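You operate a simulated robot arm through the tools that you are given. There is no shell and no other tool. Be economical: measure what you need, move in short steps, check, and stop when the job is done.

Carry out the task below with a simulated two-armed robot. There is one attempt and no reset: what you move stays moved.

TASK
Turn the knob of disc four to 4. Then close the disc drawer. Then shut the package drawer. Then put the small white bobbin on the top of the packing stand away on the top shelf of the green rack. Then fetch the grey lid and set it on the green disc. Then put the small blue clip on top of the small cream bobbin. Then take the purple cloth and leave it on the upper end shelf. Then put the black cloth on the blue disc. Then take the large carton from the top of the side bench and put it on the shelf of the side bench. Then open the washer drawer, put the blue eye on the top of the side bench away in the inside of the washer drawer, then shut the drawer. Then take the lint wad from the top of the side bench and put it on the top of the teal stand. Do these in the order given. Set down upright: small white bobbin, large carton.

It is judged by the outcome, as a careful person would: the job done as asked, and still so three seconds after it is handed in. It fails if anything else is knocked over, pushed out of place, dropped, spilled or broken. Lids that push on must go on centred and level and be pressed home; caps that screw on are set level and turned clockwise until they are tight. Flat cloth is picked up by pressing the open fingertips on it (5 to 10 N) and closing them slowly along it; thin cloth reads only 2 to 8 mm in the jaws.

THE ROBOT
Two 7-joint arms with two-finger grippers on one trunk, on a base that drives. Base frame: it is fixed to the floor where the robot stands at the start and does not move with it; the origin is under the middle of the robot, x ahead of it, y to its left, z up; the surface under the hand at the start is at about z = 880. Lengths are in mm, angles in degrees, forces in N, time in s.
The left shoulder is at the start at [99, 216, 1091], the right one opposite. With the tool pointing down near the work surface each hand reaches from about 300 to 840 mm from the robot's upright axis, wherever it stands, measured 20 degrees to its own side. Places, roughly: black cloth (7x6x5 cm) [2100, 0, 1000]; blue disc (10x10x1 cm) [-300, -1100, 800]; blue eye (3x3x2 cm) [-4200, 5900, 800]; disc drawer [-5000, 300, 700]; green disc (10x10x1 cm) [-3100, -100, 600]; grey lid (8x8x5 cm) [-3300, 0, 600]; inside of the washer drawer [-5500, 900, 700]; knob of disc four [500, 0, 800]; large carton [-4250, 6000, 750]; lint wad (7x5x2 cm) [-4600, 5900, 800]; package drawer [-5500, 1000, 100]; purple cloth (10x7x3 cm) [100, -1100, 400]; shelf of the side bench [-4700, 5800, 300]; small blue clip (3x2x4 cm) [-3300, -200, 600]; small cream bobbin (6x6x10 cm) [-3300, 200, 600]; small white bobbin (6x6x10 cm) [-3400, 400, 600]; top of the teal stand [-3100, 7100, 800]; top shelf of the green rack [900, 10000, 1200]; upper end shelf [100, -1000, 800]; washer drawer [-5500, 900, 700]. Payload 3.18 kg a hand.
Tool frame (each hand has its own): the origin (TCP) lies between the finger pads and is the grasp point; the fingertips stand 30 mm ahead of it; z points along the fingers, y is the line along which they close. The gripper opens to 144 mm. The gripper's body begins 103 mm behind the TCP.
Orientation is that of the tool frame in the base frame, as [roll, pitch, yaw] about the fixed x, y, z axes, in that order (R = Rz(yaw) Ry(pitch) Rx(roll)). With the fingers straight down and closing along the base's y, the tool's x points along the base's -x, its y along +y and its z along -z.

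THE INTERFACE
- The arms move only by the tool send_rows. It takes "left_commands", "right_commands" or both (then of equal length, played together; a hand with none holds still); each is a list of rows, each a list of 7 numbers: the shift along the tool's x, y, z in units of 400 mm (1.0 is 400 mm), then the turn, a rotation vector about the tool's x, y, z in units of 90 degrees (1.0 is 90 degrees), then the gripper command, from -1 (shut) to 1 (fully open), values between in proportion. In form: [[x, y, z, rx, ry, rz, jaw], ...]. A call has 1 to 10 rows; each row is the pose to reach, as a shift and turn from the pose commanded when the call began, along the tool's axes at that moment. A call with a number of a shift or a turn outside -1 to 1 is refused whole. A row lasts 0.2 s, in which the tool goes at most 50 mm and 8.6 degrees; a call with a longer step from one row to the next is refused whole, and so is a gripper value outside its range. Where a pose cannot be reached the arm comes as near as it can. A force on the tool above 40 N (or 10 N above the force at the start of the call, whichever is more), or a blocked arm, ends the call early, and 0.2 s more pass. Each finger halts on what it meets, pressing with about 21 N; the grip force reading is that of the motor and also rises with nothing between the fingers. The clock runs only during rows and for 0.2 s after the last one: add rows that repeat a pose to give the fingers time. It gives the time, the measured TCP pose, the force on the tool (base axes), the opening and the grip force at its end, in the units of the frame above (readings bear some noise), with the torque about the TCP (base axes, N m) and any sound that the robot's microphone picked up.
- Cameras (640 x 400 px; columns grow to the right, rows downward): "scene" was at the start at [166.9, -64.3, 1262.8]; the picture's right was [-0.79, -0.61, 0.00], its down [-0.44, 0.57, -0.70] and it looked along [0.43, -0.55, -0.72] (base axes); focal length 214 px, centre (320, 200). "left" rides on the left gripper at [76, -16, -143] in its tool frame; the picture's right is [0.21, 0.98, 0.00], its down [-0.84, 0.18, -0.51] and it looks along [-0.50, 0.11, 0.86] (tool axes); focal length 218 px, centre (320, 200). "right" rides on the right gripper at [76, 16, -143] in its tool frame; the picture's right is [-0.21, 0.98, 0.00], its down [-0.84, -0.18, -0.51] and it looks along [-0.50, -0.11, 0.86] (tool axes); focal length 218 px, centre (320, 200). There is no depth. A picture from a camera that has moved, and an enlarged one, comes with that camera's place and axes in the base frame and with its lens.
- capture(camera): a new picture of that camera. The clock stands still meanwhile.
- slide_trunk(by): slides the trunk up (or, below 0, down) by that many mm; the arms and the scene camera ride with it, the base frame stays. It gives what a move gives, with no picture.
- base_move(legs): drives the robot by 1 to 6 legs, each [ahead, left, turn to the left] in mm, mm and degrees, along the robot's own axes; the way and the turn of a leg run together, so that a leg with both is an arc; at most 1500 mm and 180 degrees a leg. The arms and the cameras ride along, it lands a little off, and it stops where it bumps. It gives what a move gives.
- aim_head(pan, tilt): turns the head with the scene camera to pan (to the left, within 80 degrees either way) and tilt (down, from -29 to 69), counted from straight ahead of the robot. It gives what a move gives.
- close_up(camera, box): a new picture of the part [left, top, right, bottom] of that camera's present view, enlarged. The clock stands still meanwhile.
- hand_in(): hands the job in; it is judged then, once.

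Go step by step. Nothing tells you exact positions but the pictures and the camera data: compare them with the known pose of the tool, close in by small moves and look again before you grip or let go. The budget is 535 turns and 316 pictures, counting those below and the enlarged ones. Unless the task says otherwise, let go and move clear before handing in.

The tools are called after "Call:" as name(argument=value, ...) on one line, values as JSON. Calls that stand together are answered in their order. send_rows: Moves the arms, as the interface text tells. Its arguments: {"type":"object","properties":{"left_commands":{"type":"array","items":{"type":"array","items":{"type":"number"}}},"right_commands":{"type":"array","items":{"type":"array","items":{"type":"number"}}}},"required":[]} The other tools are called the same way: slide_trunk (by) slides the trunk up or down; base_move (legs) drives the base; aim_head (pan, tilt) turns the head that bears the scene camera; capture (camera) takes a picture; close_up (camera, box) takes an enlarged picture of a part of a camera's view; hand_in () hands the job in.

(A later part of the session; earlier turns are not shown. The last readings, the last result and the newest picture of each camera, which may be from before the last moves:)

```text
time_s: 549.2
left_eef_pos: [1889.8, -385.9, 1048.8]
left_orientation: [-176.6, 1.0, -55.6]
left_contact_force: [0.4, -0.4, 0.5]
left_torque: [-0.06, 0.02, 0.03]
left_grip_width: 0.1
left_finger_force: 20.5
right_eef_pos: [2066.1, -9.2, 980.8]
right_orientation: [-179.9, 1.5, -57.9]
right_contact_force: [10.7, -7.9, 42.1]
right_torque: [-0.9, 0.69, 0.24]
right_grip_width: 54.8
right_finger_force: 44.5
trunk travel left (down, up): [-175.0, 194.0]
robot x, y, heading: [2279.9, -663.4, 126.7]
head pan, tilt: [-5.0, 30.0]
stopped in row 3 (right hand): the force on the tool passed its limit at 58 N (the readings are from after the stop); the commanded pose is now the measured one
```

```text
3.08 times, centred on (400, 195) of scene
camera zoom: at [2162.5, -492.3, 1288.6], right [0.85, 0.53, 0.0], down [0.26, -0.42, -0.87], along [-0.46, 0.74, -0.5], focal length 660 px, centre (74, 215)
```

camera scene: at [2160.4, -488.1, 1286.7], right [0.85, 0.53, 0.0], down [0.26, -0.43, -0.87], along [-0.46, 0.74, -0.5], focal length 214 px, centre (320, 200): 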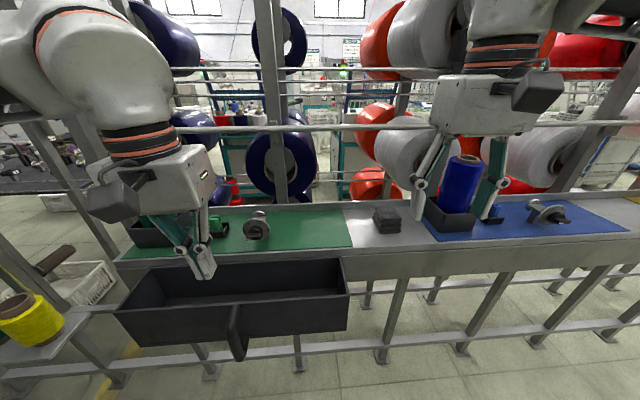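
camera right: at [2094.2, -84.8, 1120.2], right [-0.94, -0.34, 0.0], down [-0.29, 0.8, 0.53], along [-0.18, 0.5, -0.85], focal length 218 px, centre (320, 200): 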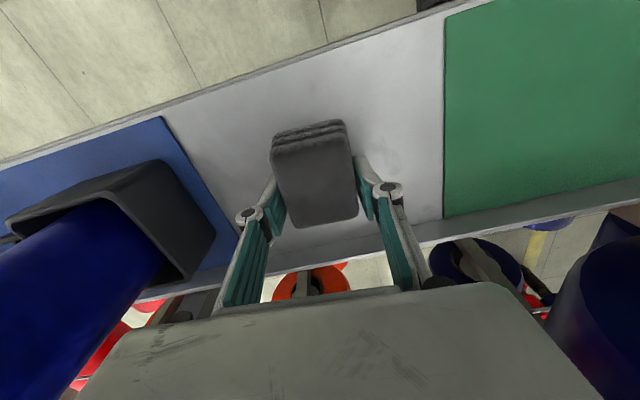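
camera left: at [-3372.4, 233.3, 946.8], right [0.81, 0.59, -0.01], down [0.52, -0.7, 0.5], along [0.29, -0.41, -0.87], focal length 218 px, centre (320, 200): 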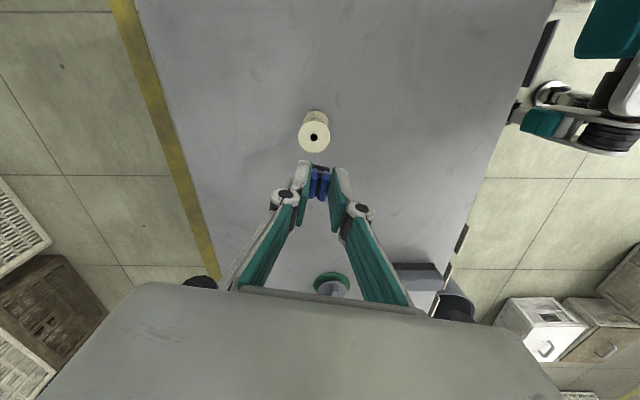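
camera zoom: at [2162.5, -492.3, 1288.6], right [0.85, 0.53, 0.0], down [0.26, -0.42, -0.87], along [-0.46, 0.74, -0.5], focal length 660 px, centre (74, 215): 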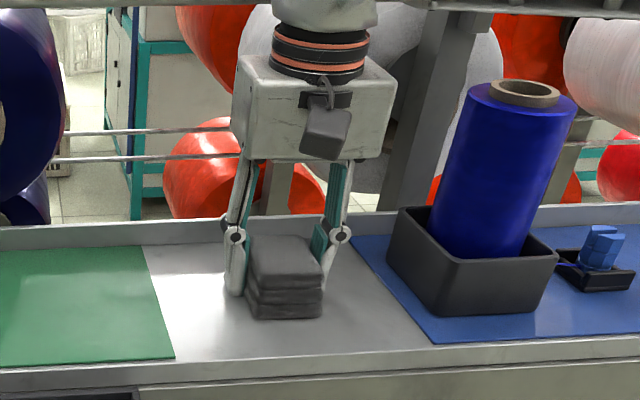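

The tips touched the shelf (so it's at z≈948) and the pad sits about 15 mm nearer me. I'll lift slightly, shift back, and grip.

Call:
send_rows(right_commands=[[0, 0, -0.02, 0, 0, 0, 0.2], [0, 0, -0.02, 0, 0, 0, 0.2], [0.03, 0, -0.02, 0, -0.015, 0, 0.2], [0.038, 0, -0.02, 0, -0.015, 0, 0.2], [0.038, 0, -0.018, 0, -0.015, 0, 0.2]])

Call:
capture(camera="right")

```text
time_s: 550.4
left_eef_pos: [1886.3, -383.5, 1046.0]
left_orientation: [-176.6, 0.8, -55.5]
left_contact_force: [-0.3, 0.1, 0.1]
left_torque: [-0.01, 0.02, -0.02]
left_grip_width: 0.0
left_finger_force: 20.3
right_eef_pos: [2074.4, -19.1, 976.7]
right_orientation: [-179.3, 2.2, -57.9]
right_contact_force: [0.7, 1.7, 6.5]
right_torque: [-0.18, 0.22, -0.02]
right_grip_width: 85.6
right_finger_force: 0.0
trunk travel left (down, up): [-175.0, 194.0]
robot x, y, heading: [2279.5, -659.4, 126.5]
head pan, tilt: [-5.0, 30.0]
```

```text
124 pictures are left
camera right: at [2102.0, -97.6, 1116.1], right [-0.94, -0.34, 0.0], down [-0.29, 0.79, 0.54], along [-0.18, 0.51, -0.84], focal length 218 px, centre (320, 200)
```

right: 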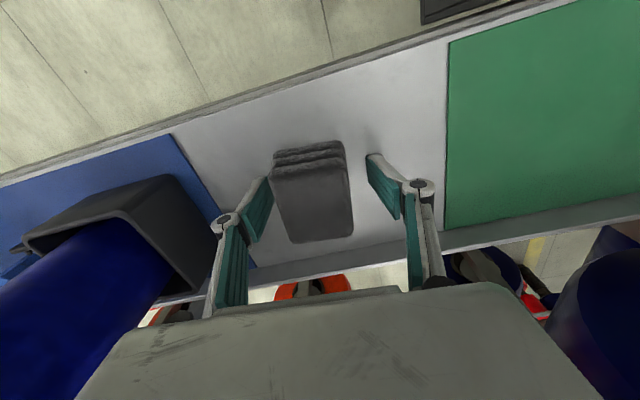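

Call:
send_rows(right_commands=[[0, 0, -0.012, 0, 0, 0, 0.1], [0, 0, -0.012, 0, 0, 0, -0.1], [0, 0, -0.012, 0, 0, 0, -0.4], [0, 0, -0.012, 0, 0, 0, -0.6], [0, 0, -0.012, 0, 0, 0, -0.6]])

Call:
send_rows(right_commands=[[0, 0, -0.04, 0, 0, 0, -0.6], [0, 0, -0.1, 0, 0, 0, -0.6], [0, 0, -0.18, 0, 0, 0, -0.6], [0.03, 0, -0.26, 0, 0, 0, -0.6]])

Call:
capture(camera="right")

Call:
capture(camera="scene")

```text
time_s: 551.6
left_eef_pos: [1886.6, -382.8, 1045.4]
left_orientation: [-176.6, 0.8, -55.3]
left_contact_force: [-0.5, -0.7, 0.0]
left_torque: [-0.02, 0.01, 0.03]
left_grip_width: 0.3
left_finger_force: 21.2
right_eef_pos: [2073.8, -19.6, 980.5]
right_orientation: [-179.3, 2.3, -57.8]
right_contact_force: [-1.5, -2.2, 3.0]
right_torque: [-0.09, 0.1, 0.07]
right_grip_width: 54.8
right_finger_force: 20.6
trunk travel left (down, up): [-175.0, 194.0]
robot x, y, heading: [2278.5, -659.2, 126.6]
head pan, tilt: [-5.0, 30.0]
```

```text
time_s: 552.6
left_eef_pos: [1886.7, -385.0, 1045.3]
left_orientation: [-176.5, 0.9, -55.4]
left_contact_force: [0.1, -0.5, 0.1]
left_torque: [0.02, 0.03, -0.01]
left_grip_width: 0.0
left_finger_force: 21.0
right_eef_pos: [2080.8, -33.6, 1084.6]
right_orientation: [-179.3, 2.3, -57.8]
right_contact_force: [-0.4, -0.4, -0.6]
right_torque: [-0.02, -0.01, -0.01]
right_grip_width: 55.4
right_finger_force: 21.0
trunk travel left (down, up): [-175.0, 194.0]
robot x, y, heading: [2276.2, -662.9, 126.8]
head pan, tilt: [-5.0, 30.0]
```

```text
123 pictures are left
camera right: at [2108.8, -111.7, 1224.5], right [-0.94, -0.34, 0.0], down [-0.29, 0.79, 0.54], along [-0.18, 0.51, -0.84], focal length 218 px, centre (320, 200)
```

right: 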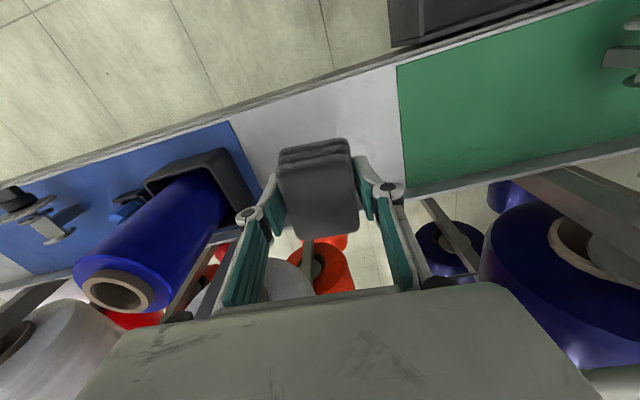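

```text
122 pictures are left
camera scene: at [2159.9, -489.9, 1287.2], right [0.85, 0.53, 0.0], down [0.26, -0.42, -0.87], along [-0.46, 0.74, -0.5], focal length 214 px, centre (320, 200)
```

scene: 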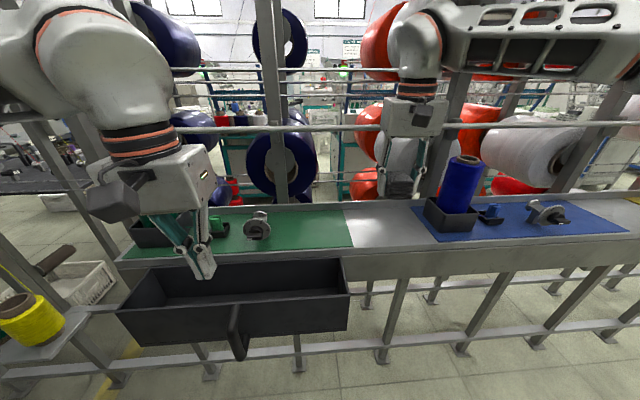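

Got the black cloth. I'll tuck the hand in and retrace my path along the corridor and around the board.

Call:
send_rows(right_commands=[[0.1, 0, 0, 0, 0, 0, -0.6], [0.2, 0, 0, 0, 0, 0, -0.6], [0.3, 0, 0, 0, 0, 0, -0.6], [0.4, 0, 0, 0, 0, 0, -0.6], [0.5, 0, 0, 0, 0, 0, -0.6], [0.6, 0, 0, 0, 0, 0, -0.6]])

Call:
base_move(legs=[[0, 1100, 0.2], [0, 1100, 0], [0, 400, 0]])

Call:
capture(camera="right")

```text
time_s: 554.0
left_eef_pos: [1888.2, -383.5, 1044.9]
left_orientation: [-176.7, 0.8, -55.4]
left_contact_force: [-0.7, 0.1, -0.1]
left_torque: [0.03, 0.03, -0.02]
left_grip_width: 0.0
left_finger_force: 21.0
right_eef_pos: [2210.1, -236.4, 1076.9]
right_orientation: [-179.3, 2.2, -57.9]
right_contact_force: [1.0, 0.1, -1.1]
right_torque: [-0.02, 0.03, -0.02]
right_grip_width: 55.1
right_finger_force: 21.0
trunk travel left (down, up): [-175.0, 194.0]
robot x, y, heading: [2276.9, -659.8, 126.7]
head pan, tilt: [-5.0, 30.0]
```

```text
time_s: 577.3
left_eef_pos: [-228.8, -1919.3, 1044.5]
left_orientation: [-176.6, 0.8, -56.8]
left_contact_force: [0.2, -1.0, 0.1]
left_torque: [0.0, -0.01, -0.03]
left_grip_width: 0.0
left_finger_force: 20.6
right_eef_pos: [98.1, -1779.8, 1077.6]
right_orientation: [-179.2, 2.2, -59.2]
right_contact_force: [0.2, 0.4, 0.3]
right_torque: [-0.04, 0.0, -0.02]
right_grip_width: 55.2
right_finger_force: 21.2
trunk travel left (down, up): [-175.0, 194.0]
robot x, y, heading: [154.3, -2200.6, 125.3]
head pan, tilt: [-5.0, 30.0]
```

```text
121 pictures are left
camera right: at [123.2, -1857.5, 1216.0], right [-0.95, -0.32, 0.0], down [-0.27, 0.8, 0.54], along [-0.17, 0.51, -0.84], focal length 218 px, centre (320, 200)
```

right: 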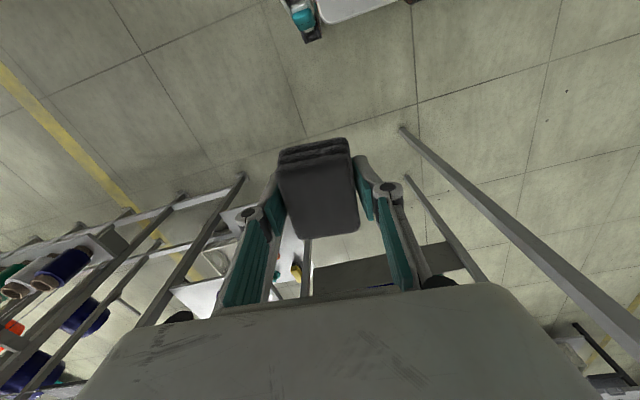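

Call:
base_move(legs=[[0, 1080, 1.6], [1100, 0, 0], [1050, 0, 0]])

Call:
aim_head(pan=-40, tilt=25)

Call:
capture(camera="scene")

```text
time_s: 597.2
left_eef_pos: [-2399.4, -888.4, 1044.9]
left_orientation: [-176.5, 0.8, -54.1]
left_contact_force: [-0.5, 0.7, -0.7]
left_torque: [-0.05, -0.03, -0.01]
left_grip_width: 0.0
left_finger_force: 20.7
right_eef_pos: [-2081.6, -734.2, 1076.2]
right_orientation: [-179.3, 2.1, -56.6]
right_contact_force: [-0.4, 0.4, -0.7]
right_torque: [-0.03, -0.03, 0.0]
right_grip_width: 54.8
right_finger_force: 20.9
trunk travel left (down, up): [-175.0, 194.0]
robot x, y, heading: [-2004.3, -1155.7, 128.0]
head pan, tilt: [-5.0, 30.0]
```

```text
time_s: 598.2
left_eef_pos: [-2400.5, -889.4, 1045.5]
left_orientation: [-176.6, 0.7, -54.1]
left_contact_force: [-0.4, -0.3, 0.1]
left_torque: [-0.01, -0.04, -0.01]
left_grip_width: 0.0
left_finger_force: 21.0
right_eef_pos: [-2082.3, -734.6, 1076.9]
right_orientation: [-179.3, 2.2, -56.4]
right_contact_force: [-0.4, 0.8, 0.6]
right_torque: [-0.01, 0.0, 0.0]
right_grip_width: 55.0
right_finger_force: 20.7
trunk travel left (down, up): [-175.0, 194.0]
robot x, y, heading: [-2004.6, -1157.7, 128.2]
head pan, tilt: [-40.0, 25.0]
```

```text
120 pictures are left
camera scene: at [-2073.6, -972.0, 1294.7], right [1.0, -0.03, 0.0], down [-0.01, -0.42, -0.91], along [0.03, 0.91, -0.42], focal length 214 px, centre (320, 200)
```

scene: 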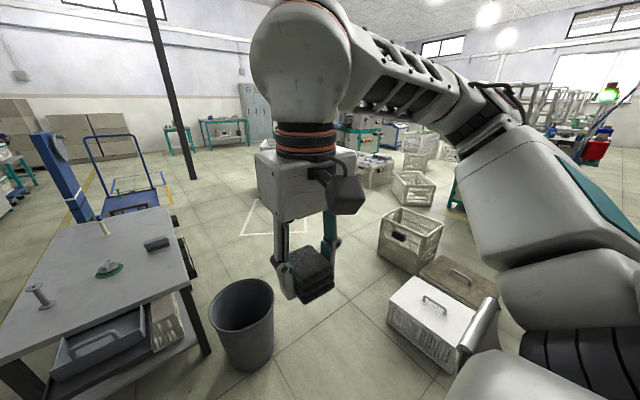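

Call:
base_move(legs=[[0, 0, 179.2], [230, 0, 0], [0, 800, 0], [0, 790, 0]])

Call:
aim_head(pan=-15, tilt=35)

Call:
capture(camera="scene")

```text
time_s: 621.3
left_eef_pos: [-234.8, -569.7, 1045.5]
left_orientation: [-176.7, 0.8, 127.5]
left_contact_force: [-0.5, 0.1, 0.2]
left_torque: [-0.04, -0.04, 0.04]
left_grip_width: 0.0
left_finger_force: 21.2
right_eef_pos: [-548.7, -733.0, 1076.6]
right_orientation: [-179.2, 2.3, 125.0]
right_contact_force: [0.0, 0.1, -0.9]
right_torque: [0.01, 0.0, -0.02]
right_grip_width: 55.1
right_finger_force: 20.7
trunk travel left (down, up): [-175.0, 194.0]
robot x, y, heading: [-642.2, -311.9, -50.2]
head pan, tilt: [-40.0, 25.0]
```

```text
time_s: 622.2
left_eef_pos: [-234.2, -568.9, 1044.9]
left_orientation: [-176.5, 0.8, 127.5]
left_contact_force: [0.1, 0.6, 0.8]
left_torque: [0.0, -0.04, 0.0]
left_grip_width: 0.0
left_finger_force: 20.9
right_eef_pos: [-549.2, -733.4, 1077.5]
right_orientation: [-179.3, 2.2, 125.1]
right_contact_force: [-0.7, -0.2, -0.3]
right_torque: [0.01, 0.01, -0.03]
right_grip_width: 55.0
right_finger_force: 21.4
trunk travel left (down, up): [-175.0, 194.0]
robot x, y, heading: [-636.7, -312.7, -50.4]
head pan, tilt: [-15.0, 35.0]
```

```text
119 pictures are left
camera scene: at [-528.1, -485.6, 1279.0], right [-0.91, -0.42, 0.0], down [-0.24, 0.52, -0.82], along [0.34, -0.74, -0.57], focal length 214 px, centre (320, 200)
```

scene: 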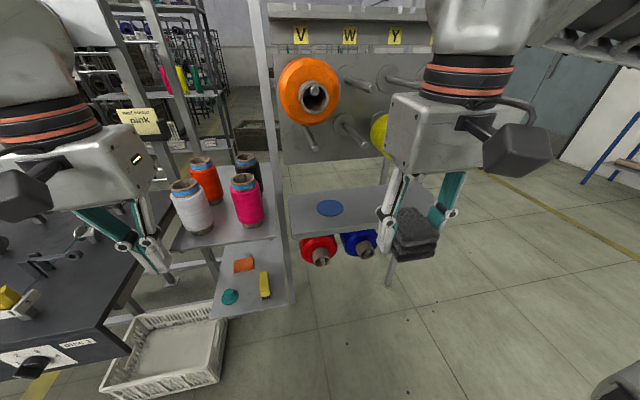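

The blue disc lies under the pegs, so I need to come in tilted from the front. I'll pitch the right hand about 43 degrees forward, well short of the pegs.

Call:
base_move(legs=[[0, 0, -2.7]])

Call:
send_rows(right_commands=[[-0.07, 0, 0.05, 0, -0.066, 0, -0.6], [-0.15, 0, 0.1, 0, -0.13, 0, -0.6], [-0.23, 0, 0.155, 0, -0.2, 0, -0.6], [-0.31, 0, 0.21, 0, -0.265, 0, -0.6], [-0.38, 0, 0.265, 0, -0.33, 0, -0.6], [-0.45, 0, 0.32, 0, -0.395, 0, -0.6], [-0.5275, 0, 0.3675, 0, -0.455, 0, -0.6], [-0.5275, 0, 0.3675, 0, -0.455, 0, -0.6]])

Call:
capture(camera="scene")

Call:
capture(camera="right")

```text
time_s: 623.0
left_eef_pos: [-248.2, -589.4, 1044.6]
left_orientation: [-176.6, 0.8, 124.8]
left_contact_force: [-1.0, 0.5, -0.8]
left_torque: [0.02, 0.01, -0.02]
left_grip_width: 0.1
left_finger_force: 20.9
right_eef_pos: [-569.2, -737.1, 1077.2]
right_orientation: [-179.3, 2.2, 122.5]
right_contact_force: [0.5, -0.3, 0.1]
right_torque: [0.03, -0.03, 0.03]
right_grip_width: 55.0
right_finger_force: 20.4
trunk travel left (down, up): [-175.0, 194.0]
robot x, y, heading: [-638.2, -311.4, -53.3]
head pan, tilt: [-15.0, 35.0]
```

```text
time_s: 624.8
left_eef_pos: [-247.5, -588.6, 1046.3]
left_orientation: [-176.6, 0.8, 124.8]
left_contact_force: [0.7, 0.9, -0.4]
left_torque: [0.0, -0.01, -0.01]
left_grip_width: 0.1
left_finger_force: 21.2
right_eef_pos: [-455.7, -920.8, 937.6]
right_orientation: [-179.0, 43.2, 123.0]
right_contact_force: [0.3, 0.5, -1.4]
right_torque: [0.03, -0.01, 0.0]
right_grip_width: 55.0
right_finger_force: 20.6
trunk travel left (down, up): [-175.0, 194.0]
robot x, y, heading: [-641.2, -315.4, -53.0]
head pan, tilt: [-15.0, 35.0]
```

```text
118 pictures are left
camera scene: at [-536.4, -490.2, 1279.2], right [-0.93, -0.37, 0.0], down [-0.21, 0.53, -0.82], along [0.31, -0.76, -0.57], focal length 214 px, centre (320, 200)
```

scene: 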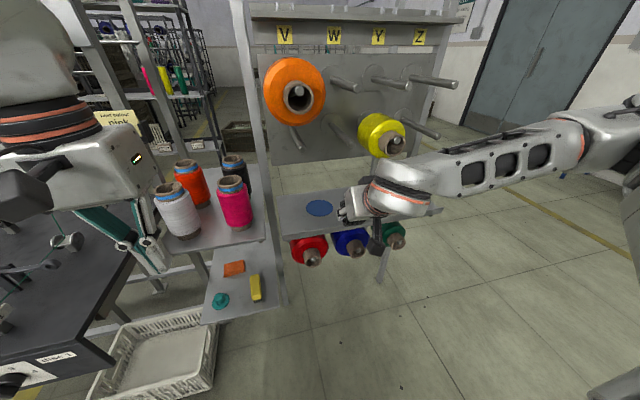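

```text
117 pictures are left
camera right: at [-523.5, -781.5, 988.8], right [0.91, 0.4, 0.13], down [0.0, -0.32, 0.95], along [0.42, -0.86, -0.29], focal length 218 px, centre (320, 200)
```

right: 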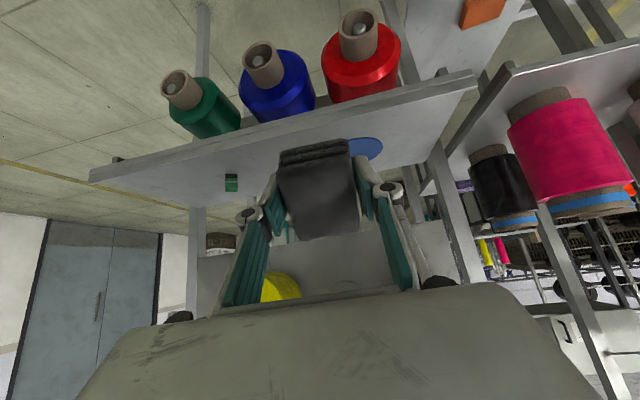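

Call:
send_rows(right_commands=[[0.05, 0.01, 0.055, 0, 0, 0, -0.6], [0.1, 0.02, 0.11, 0, 0, 0, -0.6], [0.145, 0.03, 0.152, 0, 0, 0, -0.6], [0.145, 0.03, 0.152, 0, 0, 0, -0.6]])

Call:
base_move(legs=[[130, 22, 0]])

Call:
capture(camera="scene")

Call:
capture(camera="right")

```text
time_s: 625.8
left_eef_pos: [-248.2, -587.4, 1046.4]
left_orientation: [-176.5, 0.8, 124.7]
left_contact_force: [-0.3, 0.5, -0.1]
left_torque: [-0.02, -0.01, -0.02]
left_grip_width: 0.0
left_finger_force: 20.7
right_eef_pos: [-446.3, -914.3, 853.4]
right_orientation: [-179.2, 43.2, 123.0]
right_contact_force: [0.2, -0.4, -0.5]
right_torque: [0.04, 0.0, 0.01]
right_grip_width: 55.1
right_finger_force: 21.1
trunk travel left (down, up): [-175.0, 194.0]
robot x, y, heading: [-638.7, -314.9, -52.9]
head pan, tilt: [-15.0, 35.0]
```

```text
time_s: 627.1
left_eef_pos: [-150.8, -679.4, 1044.9]
left_orientation: [-176.6, 0.6, 124.7]
left_contact_force: [0.6, -0.2, 1.1]
left_torque: [0.03, 0.02, 0.03]
left_grip_width: 0.1
left_finger_force: 21.0
right_eef_pos: [-349.1, -1004.7, 853.6]
right_orientation: [-179.0, 43.2, 123.1]
right_contact_force: [-0.2, -0.3, -0.8]
right_torque: [-0.02, 0.02, -0.01]
right_grip_width: 55.1
right_finger_force: 20.9
trunk travel left (down, up): [-175.0, 194.0]
robot x, y, heading: [-547.8, -403.0, -52.8]
head pan, tilt: [-15.0, 35.0]
```

```text
116 pictures are left
camera scene: at [-439.4, -581.8, 1278.7], right [-0.93, -0.37, 0.0], down [-0.22, 0.53, -0.82], along [0.31, -0.76, -0.57], focal length 214 px, centre (320, 200)
```

scene: 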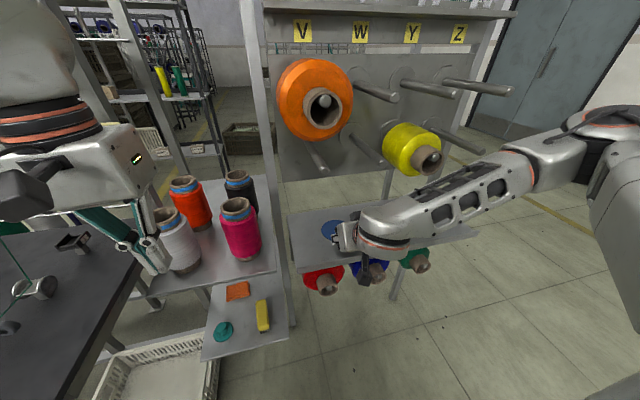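

```text
115 pictures are left
camera right: at [-417.5, -865.1, 904.4], right [0.91, 0.4, 0.13], down [0.0, -0.32, 0.95], along [0.42, -0.86, -0.29], focal length 218 px, centre (320, 200)
```

right: 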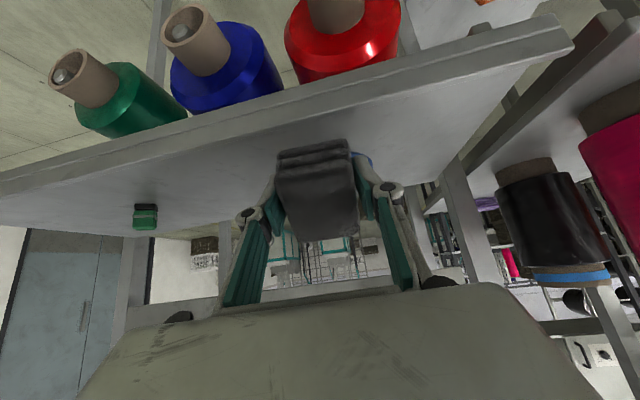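

Call:
base_move(legs=[[88, 0, 0]])

Call:
capture(camera="scene")

Call:
capture(camera="right")

```text
time_s: 628.1
left_eef_pos: [-98.5, -747.7, 1045.4]
left_orientation: [-176.6, 0.7, 124.8]
left_contact_force: [0.7, -0.6, 0.5]
left_torque: [0.01, 0.04, -0.01]
left_grip_width: 0.0
left_finger_force: 21.3
right_eef_pos: [-297.8, -1073.4, 853.1]
right_orientation: [-179.0, 43.1, 123.0]
right_contact_force: [0.0, 0.2, -1.2]
right_torque: [-0.02, 0.0, 0.01]
right_grip_width: 55.1
right_finger_force: 21.3
trunk travel left (down, up): [-175.0, 194.0]
robot x, y, heading: [-490.7, -473.6, -52.8]
head pan, tilt: [-15.0, 35.0]
```

```text
114 pictures are left
camera scene: at [-387.6, -650.9, 1278.9], right [-0.93, -0.37, 0.0], down [-0.22, 0.53, -0.82], along [0.31, -0.76, -0.57], focal length 214 px, centre (320, 200)
```

scene: 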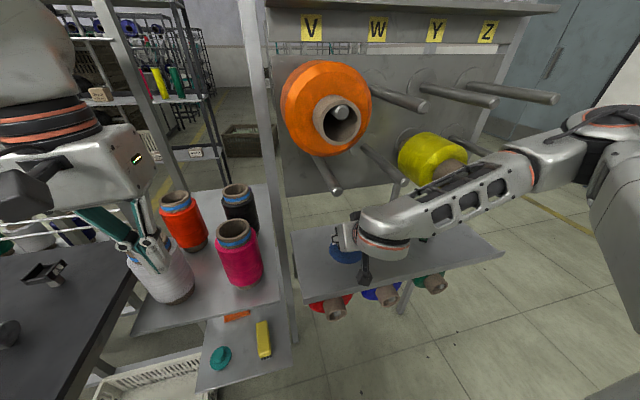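

```text
113 pictures are left
camera right: at [-365.5, -934.4, 904.7], right [0.91, 0.4, 0.13], down [0.0, -0.32, 0.95], along [0.42, -0.86, -0.29], focal length 218 px, centre (320, 200)
```

right: 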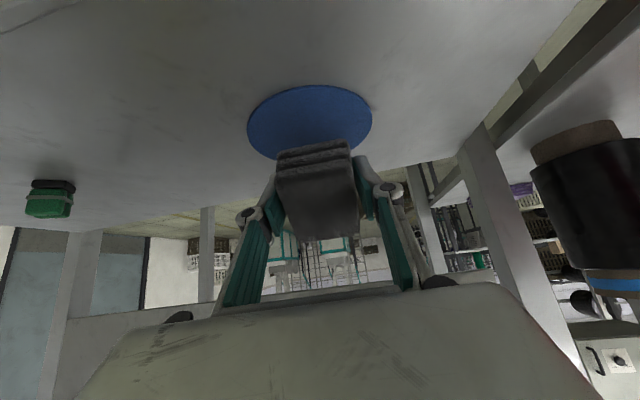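

Over the disc. I'll back off about 15 mm to centre the pad, then lower so it presses flat.

Call:
send_rows(right_commands=[[0.027, 0, -0.025, 0, 0, 0, -0.6], [0.037, 0, -0.014, 0, 0, 0, -0.6], [0.047, 0, -0.003, 0, 0, 0, -0.6], [0.057, 0, 0.008, 0, 0, 0, -0.6], [0.067, 0, 0.018, 0, 0, 0, -0.6], [0.067, 0, 0.018, 0, 0, 0, -0.6]])

Call:
capture(camera="right")

```text
time_s: 629.5
left_eef_pos: [-99.1, -747.8, 1045.9]
left_orientation: [-176.5, 0.8, 124.9]
left_contact_force: [1.1, -0.8, 0.0]
left_torque: [-0.02, 0.0, 0.01]
left_grip_width: 0.0
left_finger_force: 21.3
right_eef_pos: [-303.6, -1061.9, 833.0]
right_orientation: [-179.2, 43.5, 123.0]
right_contact_force: [4.7, -5.3, 17.6]
right_torque: [0.04, 0.01, 0.0]
right_grip_width: 55.1
right_finger_force: 20.9
trunk travel left (down, up): [-175.0, 194.0]
robot x, y, heading: [-490.8, -471.8, -52.9]
head pan, tilt: [-15.0, 35.0]
```

```text
112 pictures are left
camera right: at [-372.3, -922.0, 883.5], right [0.91, 0.4, 0.13], down [0.0, -0.31, 0.95], along [0.42, -0.86, -0.28], focal length 218 px, centre (320, 200)
```

right: 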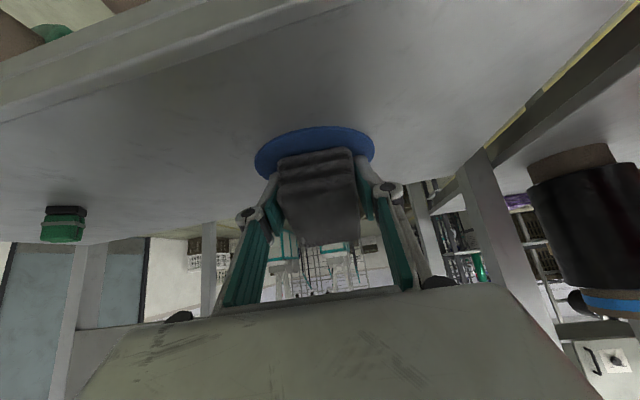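

Call:
send_rows(right_commands=[[0.006, 0, 0.006, 0, 0, 0, -0.6], [0.012, 0, 0.013, 0, 0, 0, -0.6], [0.015, 0, 0.016, 0, 0, 0, -0.6], [0.015, 0, 0.016, 0, 0, 0, -0.6]])

Call:
capture(camera="right")

```text
time_s: 630.1
left_eef_pos: [-101.2, -746.9, 1044.7]
left_orientation: [-176.6, 0.8, 124.8]
left_contact_force: [0.4, -0.3, 0.1]
left_torque: [0.02, -0.02, 0.04]
left_grip_width: 0.0
left_finger_force: 21.0
right_eef_pos: [-302.9, -1062.1, 831.7]
right_orientation: [-179.5, 44.2, 122.7]
right_contact_force: [-6.0, 4.3, 24.9]
right_torque: [0.16, 0.05, -0.01]
right_grip_width: 54.7
right_finger_force: 21.1
trunk travel left (down, up): [-175.0, 194.0]
robot x, y, heading: [-493.2, -474.4, -53.1]
head pan, tilt: [-15.0, 35.0]
stopped in row 2 (right hand): the force on the tool passed its limit at 42 N (the readings are from after the stop); the commanded pose is now the measured one
```

```text
111 pictures are left
camera right: at [-371.6, -921.7, 880.5], right [0.91, 0.4, 0.14], down [-0.01, -0.31, 0.95], along [0.42, -0.86, -0.27], focal length 218 px, centre (320, 200)
```

right: 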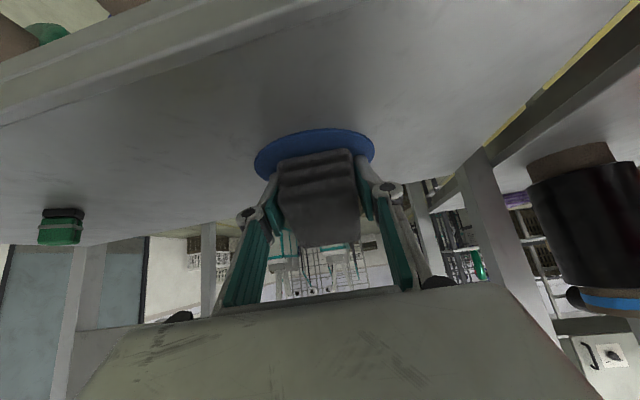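

The pad leans toward flat with its low edge on the disc. I'll ease the force and open so it settles forward.

Call:
send_rows(right_commands=[[-0.004, 0, -0.004, 0, 0.03, 0, -0.6], [-0.004, 0, -0.004, 0, 0.06, 0, -0.6], [-0.004, 0, -0.004, 0, 0.06, 0, -0.1], [-0.004, 0, -0.004, 0, 0.06, 0, 0.1], [-0.004, 0, -0.004, 0, 0.06, 0, 0.2], [-0.004, 0, -0.004, 0, 0.06, 0, 0.2]])

Call:
capture(camera="right")

```text
time_s: 631.5
left_eef_pos: [-99.5, -747.3, 1047.1]
left_orientation: [-176.7, 0.8, 124.8]
left_contact_force: [-0.7, -0.2, 0.4]
left_torque: [0.07, 0.03, 0.0]
left_grip_width: 0.2
left_finger_force: 21.3
right_eef_pos: [-303.9, -1061.0, 830.6]
right_orientation: [-179.3, 38.4, 122.7]
right_contact_force: [-9.1, 3.7, 29.2]
right_torque: [-0.42, 0.67, -0.21]
right_grip_width: 77.9
right_finger_force: 13.9
trunk travel left (down, up): [-175.0, 194.0]
robot x, y, heading: [-491.4, -472.6, -52.7]
head pan, tilt: [-15.0, 35.0]
```

```text
110 pictures are left
camera right: at [-369.7, -926.1, 894.8], right [0.91, 0.39, 0.12], down [0.04, -0.38, 0.92], along [0.4, -0.84, -0.37], focal length 218 px, centre (320, 200)
```

right: 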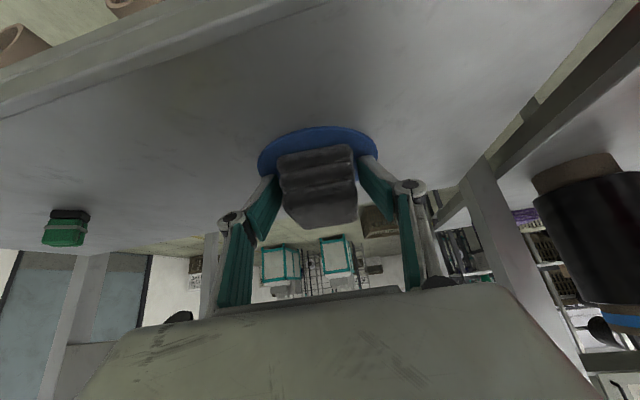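

Call:
send_rows(right_commands=[[-0.012, 0, -0.016, 0, 0, 0, 0.2], [-0.03, 0, -0.038, 0, 0, 0, 0.3], [-0.05, 0, -0.06, 0, 0, 0, 0.4], [-0.05, 0, -0.06, 0, 0, 0, 0.4]])

Call:
capture(camera="right")

```text
time_s: 632.5
left_eef_pos: [-99.0, -747.8, 1045.3]
left_orientation: [-176.5, 0.9, 124.8]
left_contact_force: [0.8, 0.3, 0.4]
left_torque: [0.0, 0.0, -0.03]
left_grip_width: 0.0
left_finger_force: 20.5
right_eef_pos: [-302.8, -1063.3, 861.2]
right_orientation: [-179.4, 38.2, 122.8]
right_contact_force: [0.3, -0.4, -0.2]
right_torque: [-0.01, -0.01, -0.02]
right_grip_width: 100.8
right_finger_force: 0.1
trunk travel left (down, up): [-175.0, 194.0]
robot x, y, heading: [-490.8, -473.6, -52.8]
head pan, tilt: [-15.0, 35.0]
```

```text
109 pictures are left
camera right: at [-368.8, -927.9, 925.5], right [0.91, 0.39, 0.12], down [0.04, -0.39, 0.92], along [0.4, -0.84, -0.37], focal length 218 px, centre (320, 200)
```

right: 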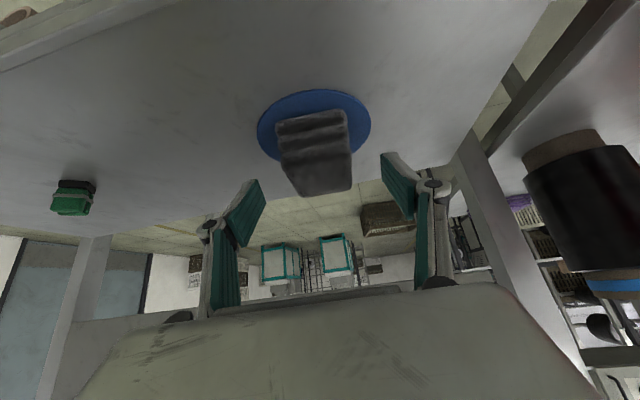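

The cloth rests on the blue disc. Backing straight out and checking.

Call:
base_move(legs=[[-220, 0, 0]])

Call:
capture(camera="scene")

Call:
close_up(camera="right", box=[220, 90, 420, 230])

```text
time_s: 634.2
left_eef_pos: [-233.9, -571.4, 1044.7]
left_orientation: [-176.7, 0.8, 124.8]
left_contact_force: [0.2, 0.4, -0.1]
left_torque: [0.0, -0.04, -0.02]
left_grip_width: 0.0
left_finger_force: 21.2
right_eef_pos: [-438.7, -886.3, 860.5]
right_orientation: [-179.4, 38.4, 122.6]
right_contact_force: [-0.7, 0.1, -0.7]
right_torque: [-0.03, -0.02, 0.0]
right_grip_width: 100.6
right_finger_force: 0.0
trunk travel left (down, up): [-175.0, 194.0]
robot x, y, heading: [-624.5, -298.6, -53.3]
head pan, tilt: [-15.0, 35.0]
```

```text
108 pictures are left
camera scene: at [-522.1, -473.0, 1279.0], right [-0.93, -0.37, 0.0], down [-0.21, 0.53, -0.82], along [0.3, -0.76, -0.57], focal length 214 px, centre (320, 200)
```

scene: 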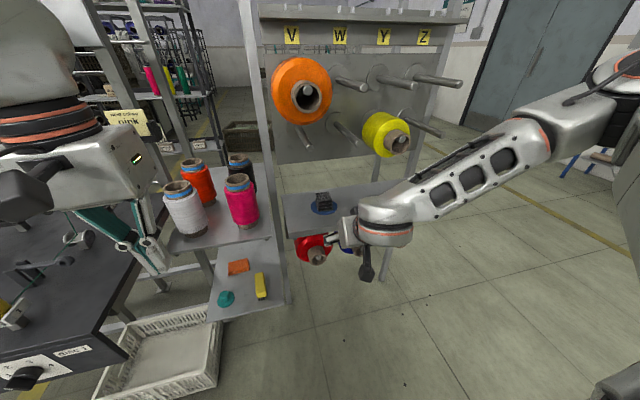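

```text
2.86 times, centred on (320, 160) of right
camera zoom: at [-503.3, -750.8, 925.7], right [0.92, 0.38, 0.12], down [0.04, -0.39, 0.92], along [0.4, -0.84, -0.37], focal length 624 px, centre (320, 314)
```

zoom: 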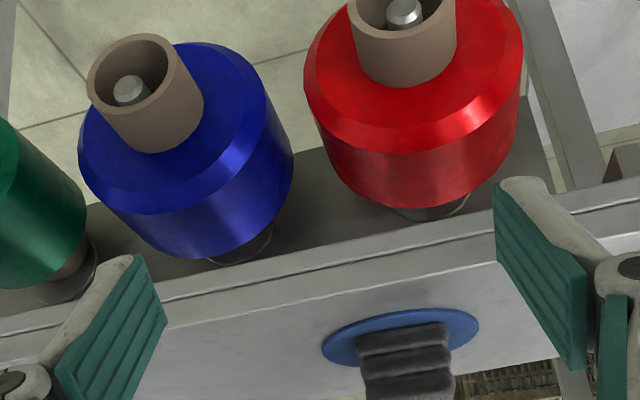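

Call:
close_up(camera="scene", box=[280, 170, 380, 240])

```text
5.71 times, centred on (330, 205) of scene
camera zoom: at [-522.1, -473.0, 1279.0], right [-0.93, -0.37, 0.0], down [-0.21, 0.53, -0.82], along [0.3, -0.76, -0.57], focal length 1226 px, centre (263, 171)
```

zoom: 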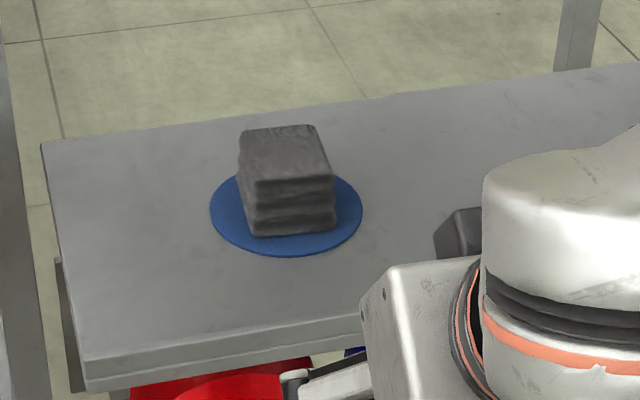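

The black cloth lies flat on the blue disc. Next is the side bench. I'll tuck the right arm, turn around, and drive there by known clear stretches.

Call:
send_rows(right_commands=[[0.05, 0, -0.1, 0, 0.05, 0, 0], [0.1, 0, -0.2, 0, 0.1, 0, -0.5], [0.15, 0, -0.3, 0, 0.15, 0, -1], [0.2, 0, -0.4, 0, 0.2, 0, -1], [0.25, 0, -0.5, 0, 0.25, 0, -1], [0.28, 0, -0.58, 0, 0.3, 0, -1], [0.3, 0, -0.65, 0, 0.35, 0, -1], [0.3, 0, -0.7, 0, 0.42, 0, -1]])

Call:
base_move(legs=[[-100, 600, 0], [0, 0, 180], [1450, 100, 0], [500, 1400, 0], [1400, 0, 0]])

Call:
aim_head(pan=0, tilt=20)

Call:
capture(camera="scene")

```text
time_s: 636.0
left_eef_pos: [-232.9, -572.6, 1044.5]
left_orientation: [-176.6, 0.8, 124.8]
left_contact_force: [-0.6, 0.3, 0.2]
left_torque: [0.01, -0.01, 0.02]
left_grip_width: 0.2
left_finger_force: 20.8
right_eef_pos: [-579.8, -659.3, 1007.4]
right_orientation: [-179.6, 0.4, 122.2]
right_contact_force: [0.5, -0.6, -0.1]
right_torque: [-0.02, 0.02, -0.04]
right_grip_width: 0.0
right_finger_force: 20.7
right hand out of reach, approached as far as the arm can: row 4, 5, 6
trunk travel left (down, up): [-175.0, 194.0]
robot x, y, heading: [-621.9, -297.1, -53.2]
head pan, tilt: [-15.0, 35.0]
```

```text
time_s: 656.8
left_eef_pos: [-1670.3, 1372.8, 1044.8]
left_orientation: [-176.5, 0.8, -49.2]
left_contact_force: [-0.4, 0.3, 0.7]
left_torque: [-0.02, 0.0, -0.03]
left_grip_width: 0.2
left_finger_force: 21.1
right_eef_pos: [-1334.3, 1496.8, 1008.0]
right_orientation: [-179.6, 0.5, -51.8]
right_contact_force: [0.5, -1.0, 0.0]
right_torque: [-0.01, 0.0, 0.01]
right_grip_width: 0.0
right_finger_force: 20.6
trunk travel left (down, up): [-175.0, 194.0]
robot x, y, heading: [-1250.3, 1140.2, 132.7]
head pan, tilt: [-15.0, 35.0]
stopped in leg 4: the robot was blocked; the commanded pose is now the measured one
```

```text
time_s: 657.5
left_eef_pos: [-1668.6, 1373.5, 1044.1]
left_orientation: [-176.5, 0.8, -49.3]
left_contact_force: [0.7, -0.4, 0.1]
left_torque: [0.0, -0.01, 0.01]
left_grip_width: 0.0
left_finger_force: 21.0
right_eef_pos: [-1334.7, 1497.0, 1007.5]
right_orientation: [-179.5, 0.5, -51.7]
right_contact_force: [0.7, 0.2, 0.1]
right_torque: [0.01, -0.03, -0.02]
right_grip_width: 0.0
right_finger_force: 20.9
trunk travel left (down, up): [-175.0, 194.0]
robot x, y, heading: [-1252.9, 1138.9, 132.9]
head pan, tilt: [0.0, 20.0]
```

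```text
105 pictures are left
camera scene: at [-1396.0, 1293.4, 1302.7], right [0.73, 0.68, 0.0], down [0.23, -0.25, -0.94], along [-0.64, 0.69, -0.34], focal length 214 px, centre (320, 200)
```

scene: 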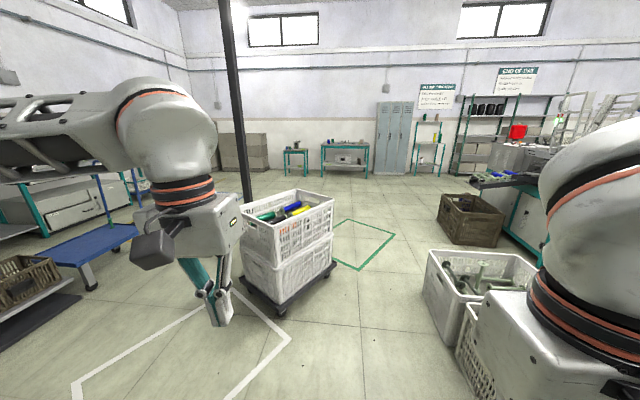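

I brushed the floor crate on my left. I'll ease away, go further ahead first, then pass the cart on its left as before.

Call:
base_move(legs=[[30, -80, 0], [620, 0, -6], [0, 1230, 0], [1430, 0, 0], [200, -330, 0]])

Call:
capture(camera="scene")

```text
time_s: 682.3
left_eef_pos: [-3675.3, 2759.9, 1044.9]
left_orientation: [-176.7, 0.8, -55.9]
left_contact_force: [-0.5, 0.1, -1.3]
left_torque: [-0.02, 0.0, 0.03]
left_grip_width: 0.1
left_finger_force: 21.3
right_eef_pos: [-3327.2, 2845.6, 1007.3]
right_orientation: [-179.5, 0.4, -58.4]
right_contact_force: [0.2, 0.3, 0.2]
right_torque: [-0.01, 0.03, -0.06]
right_grip_width: 0.1
right_finger_force: 21.0
trunk travel left (down, up): [-175.0, 194.0]
robot x, y, heading: [-3288.6, 2478.4, 126.3]
head pan, tilt: [0.0, 20.0]
```

```text
104 pictures are left
camera scene: at [-3411.6, 2650.5, 1302.8], right [0.81, 0.59, 0.0], down [0.2, -0.28, -0.94], along [-0.56, 0.76, -0.34], focal length 214 px, centre (320, 200)
```

scene: 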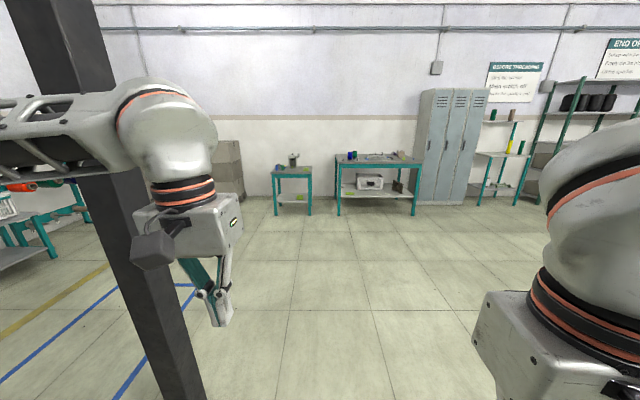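

Call:
base_move(legs=[[1144, -794, 0.6], [1000, -300, 0]])

Call:
aim_head(pan=0, tilt=30)

Call:
capture(camera="scene")

```text
time_s: 694.5
left_eef_pos: [-4025.7, 5179.9, 1044.5]
left_orientation: [-176.5, 0.8, -58.2]
left_contact_force: [0.2, 0.8, 0.0]
left_torque: [-0.03, 0.0, 0.0]
left_grip_width: 0.0
left_finger_force: 20.9
right_eef_pos: [-3675.0, 5249.7, 1008.0]
right_orientation: [-179.5, 0.3, -60.7]
right_contact_force: [0.4, 0.5, -0.1]
right_torque: [-0.01, 0.04, 0.0]
right_grip_width: 0.0
right_finger_force: 20.6
trunk travel left (down, up): [-175.0, 194.0]
robot x, y, heading: [-3646.2, 4885.0, 123.8]
head pan, tilt: [0.0, 20.0]
```

```text
time_s: 695.3
left_eef_pos: [-4025.6, 5179.7, 1044.8]
left_orientation: [-176.6, 0.8, -58.3]
left_contact_force: [-0.1, -0.8, 0.2]
left_torque: [0.02, 0.04, 0.0]
left_grip_width: 0.0
left_finger_force: 20.8
right_eef_pos: [-3675.8, 5250.4, 1007.4]
right_orientation: [-179.5, 0.3, -60.5]
right_contact_force: [0.0, 0.0, 0.9]
right_torque: [-0.02, -0.01, 0.01]
right_grip_width: 0.1
right_finger_force: 21.0
trunk travel left (down, up): [-175.0, 194.0]
robot x, y, heading: [-3647.1, 4883.1, 124.2]
head pan, tilt: [0.0, 30.0]
```

```text
103 pictures are left
camera scene: at [-3765.5, 5056.5, 1286.8], right [0.83, 0.56, 0.0], down [0.28, -0.41, -0.87], along [-0.48, 0.72, -0.5], focal length 214 px, centre (320, 200)
```

scene: 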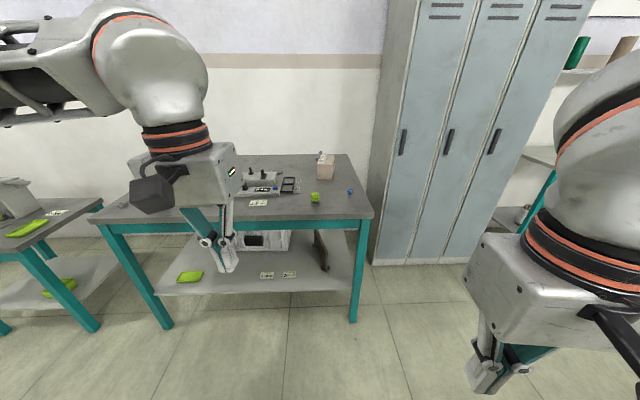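

Call:
close_up(camera="scene", box=[220, 140, 380, 230])

Call:
close_up(camera="scene", box=[140, 210, 380, 330])

```text
4.00 times, centred on (300, 185) of scene
camera zoom: at [-3765.5, 5056.5, 1286.8], right [0.83, 0.56, 0.0], down [0.28, -0.41, -0.87], along [-0.48, 0.72, -0.5], focal length 858 px, centre (400, 260)
```

zoom: 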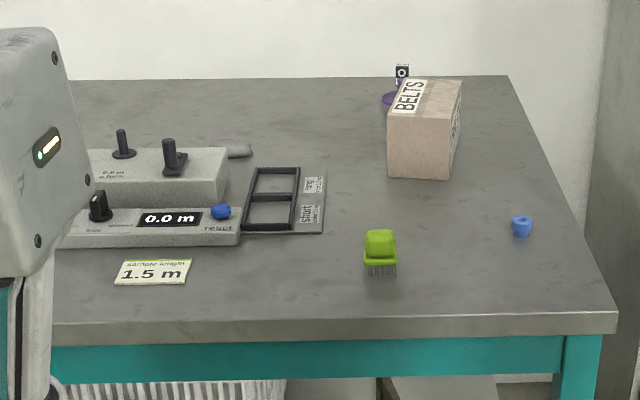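

```text
2.67 times, centred on (260, 270) of scene
camera zoom: at [-3765.5, 5056.5, 1286.8], right [0.83, 0.56, 0.0], down [0.28, -0.41, -0.87], along [-0.48, 0.72, -0.5], focal length 572 px, centre (480, 13)
```

zoom: 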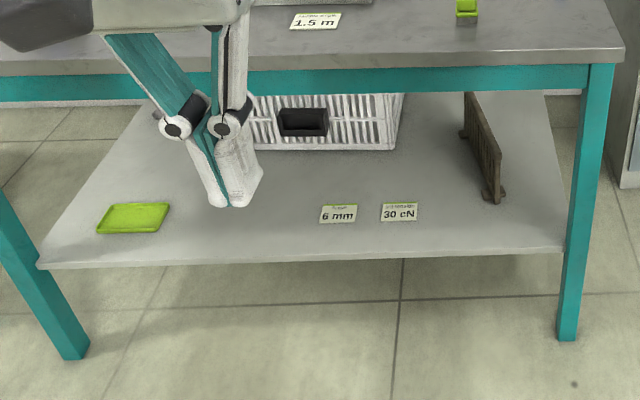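

The BELTS carton is at about a≈7390, b≈110 on the bench top (z≈795), turned about 12 degrees. The shelf below is at z≈295 with free space at b≈-420. I'll move in.

Call:
base_move(legs=[[0, 0, 2.9], [440, 110, 0]])

Call:
aim_head(pan=-15, tilt=40)

Call:
capture(camera="scene")

Call:
capture(camera="right")

```text
time_s: 698.5
left_eef_pos: [-4395.1, 5456.2, 1045.1]
left_orientation: [-176.5, 0.8, -55.8]
left_contact_force: [-0.2, 0.7, -0.6]
left_torque: [0.02, -0.02, 0.0]
left_grip_width: 0.0
left_finger_force: 21.1
right_eef_pos: [-4046.7, 5541.8, 1007.6]
right_orientation: [-179.5, 0.3, -58.1]
right_contact_force: [-0.4, -0.1, -0.3]
right_torque: [0.0, 0.0, 0.02]
right_grip_width: 0.1
right_finger_force: 20.7
trunk travel left (down, up): [-175.0, 194.0]
robot x, y, heading: [-4007.8, 5173.9, 126.5]
head pan, tilt: [0.0, 30.0]
```

```text
time_s: 699.2
left_eef_pos: [-4393.9, 5455.3, 1046.3]
left_orientation: [-176.5, 0.8, -55.8]
left_contact_force: [1.0, -0.1, -0.7]
left_torque: [0.04, 0.0, -0.03]
left_grip_width: 0.0
left_finger_force: 21.6
right_eef_pos: [-4048.1, 5541.7, 1008.5]
right_orientation: [-179.5, 0.4, -58.3]
right_contact_force: [-0.2, 0.0, 0.4]
right_torque: [0.01, -0.01, -0.01]
right_grip_width: 0.0
right_finger_force: 20.5
trunk travel left (down, up): [-175.0, 194.0]
robot x, y, heading: [-3999.7, 5177.8, 126.6]
head pan, tilt: [-15.0, 40.0]
```

```text
100 pictures are left
camera scene: at [-4106.2, 5350.9, 1271.5], right [0.93, 0.37, 0.0], down [0.23, -0.6, -0.77], along [-0.28, 0.71, -0.64], focal length 214 px, centre (320, 200)
```

scene: 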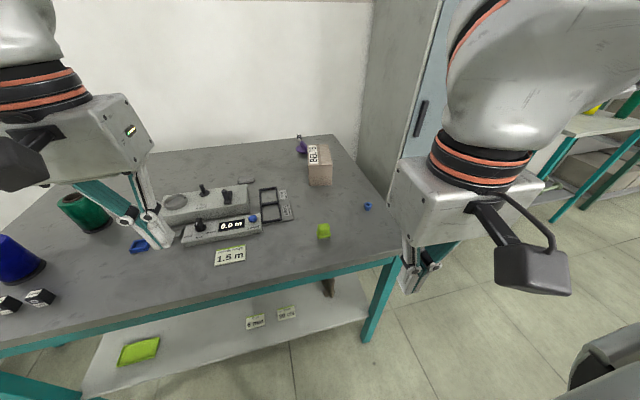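

```text
99 pictures are left
camera right: at [-4021.2, 5467.4, 1149.8], right [-0.94, -0.34, -0.01], down [-0.29, 0.81, 0.52], along [-0.17, 0.49, -0.86], focal length 218 px, centre (320, 200)
```

right: 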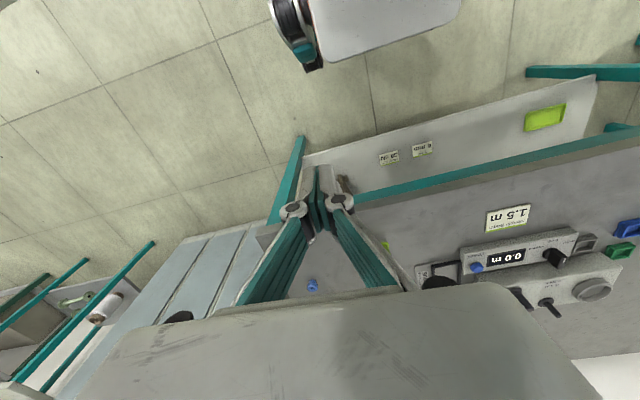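

Call:
close_up(camera="scene", box=[270, 120, 390, 220])

```text
4.00 times, centred on (330, 170) of scene
camera zoom: at [-4106.2, 5350.9, 1271.5], right [0.93, 0.37, 0.0], down [0.23, -0.6, -0.77], along [-0.28, 0.71, -0.64], focal length 858 px, centre (280, 320)
```

zoom: 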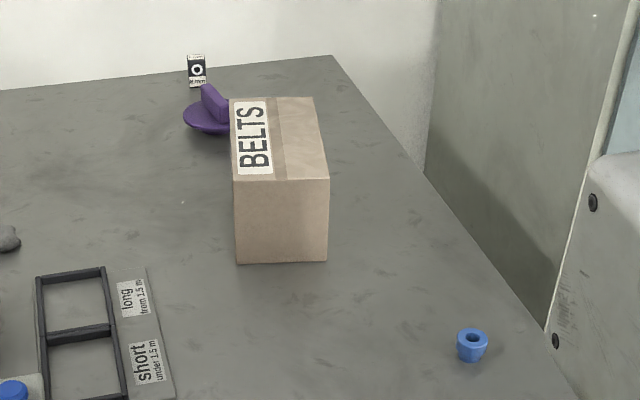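

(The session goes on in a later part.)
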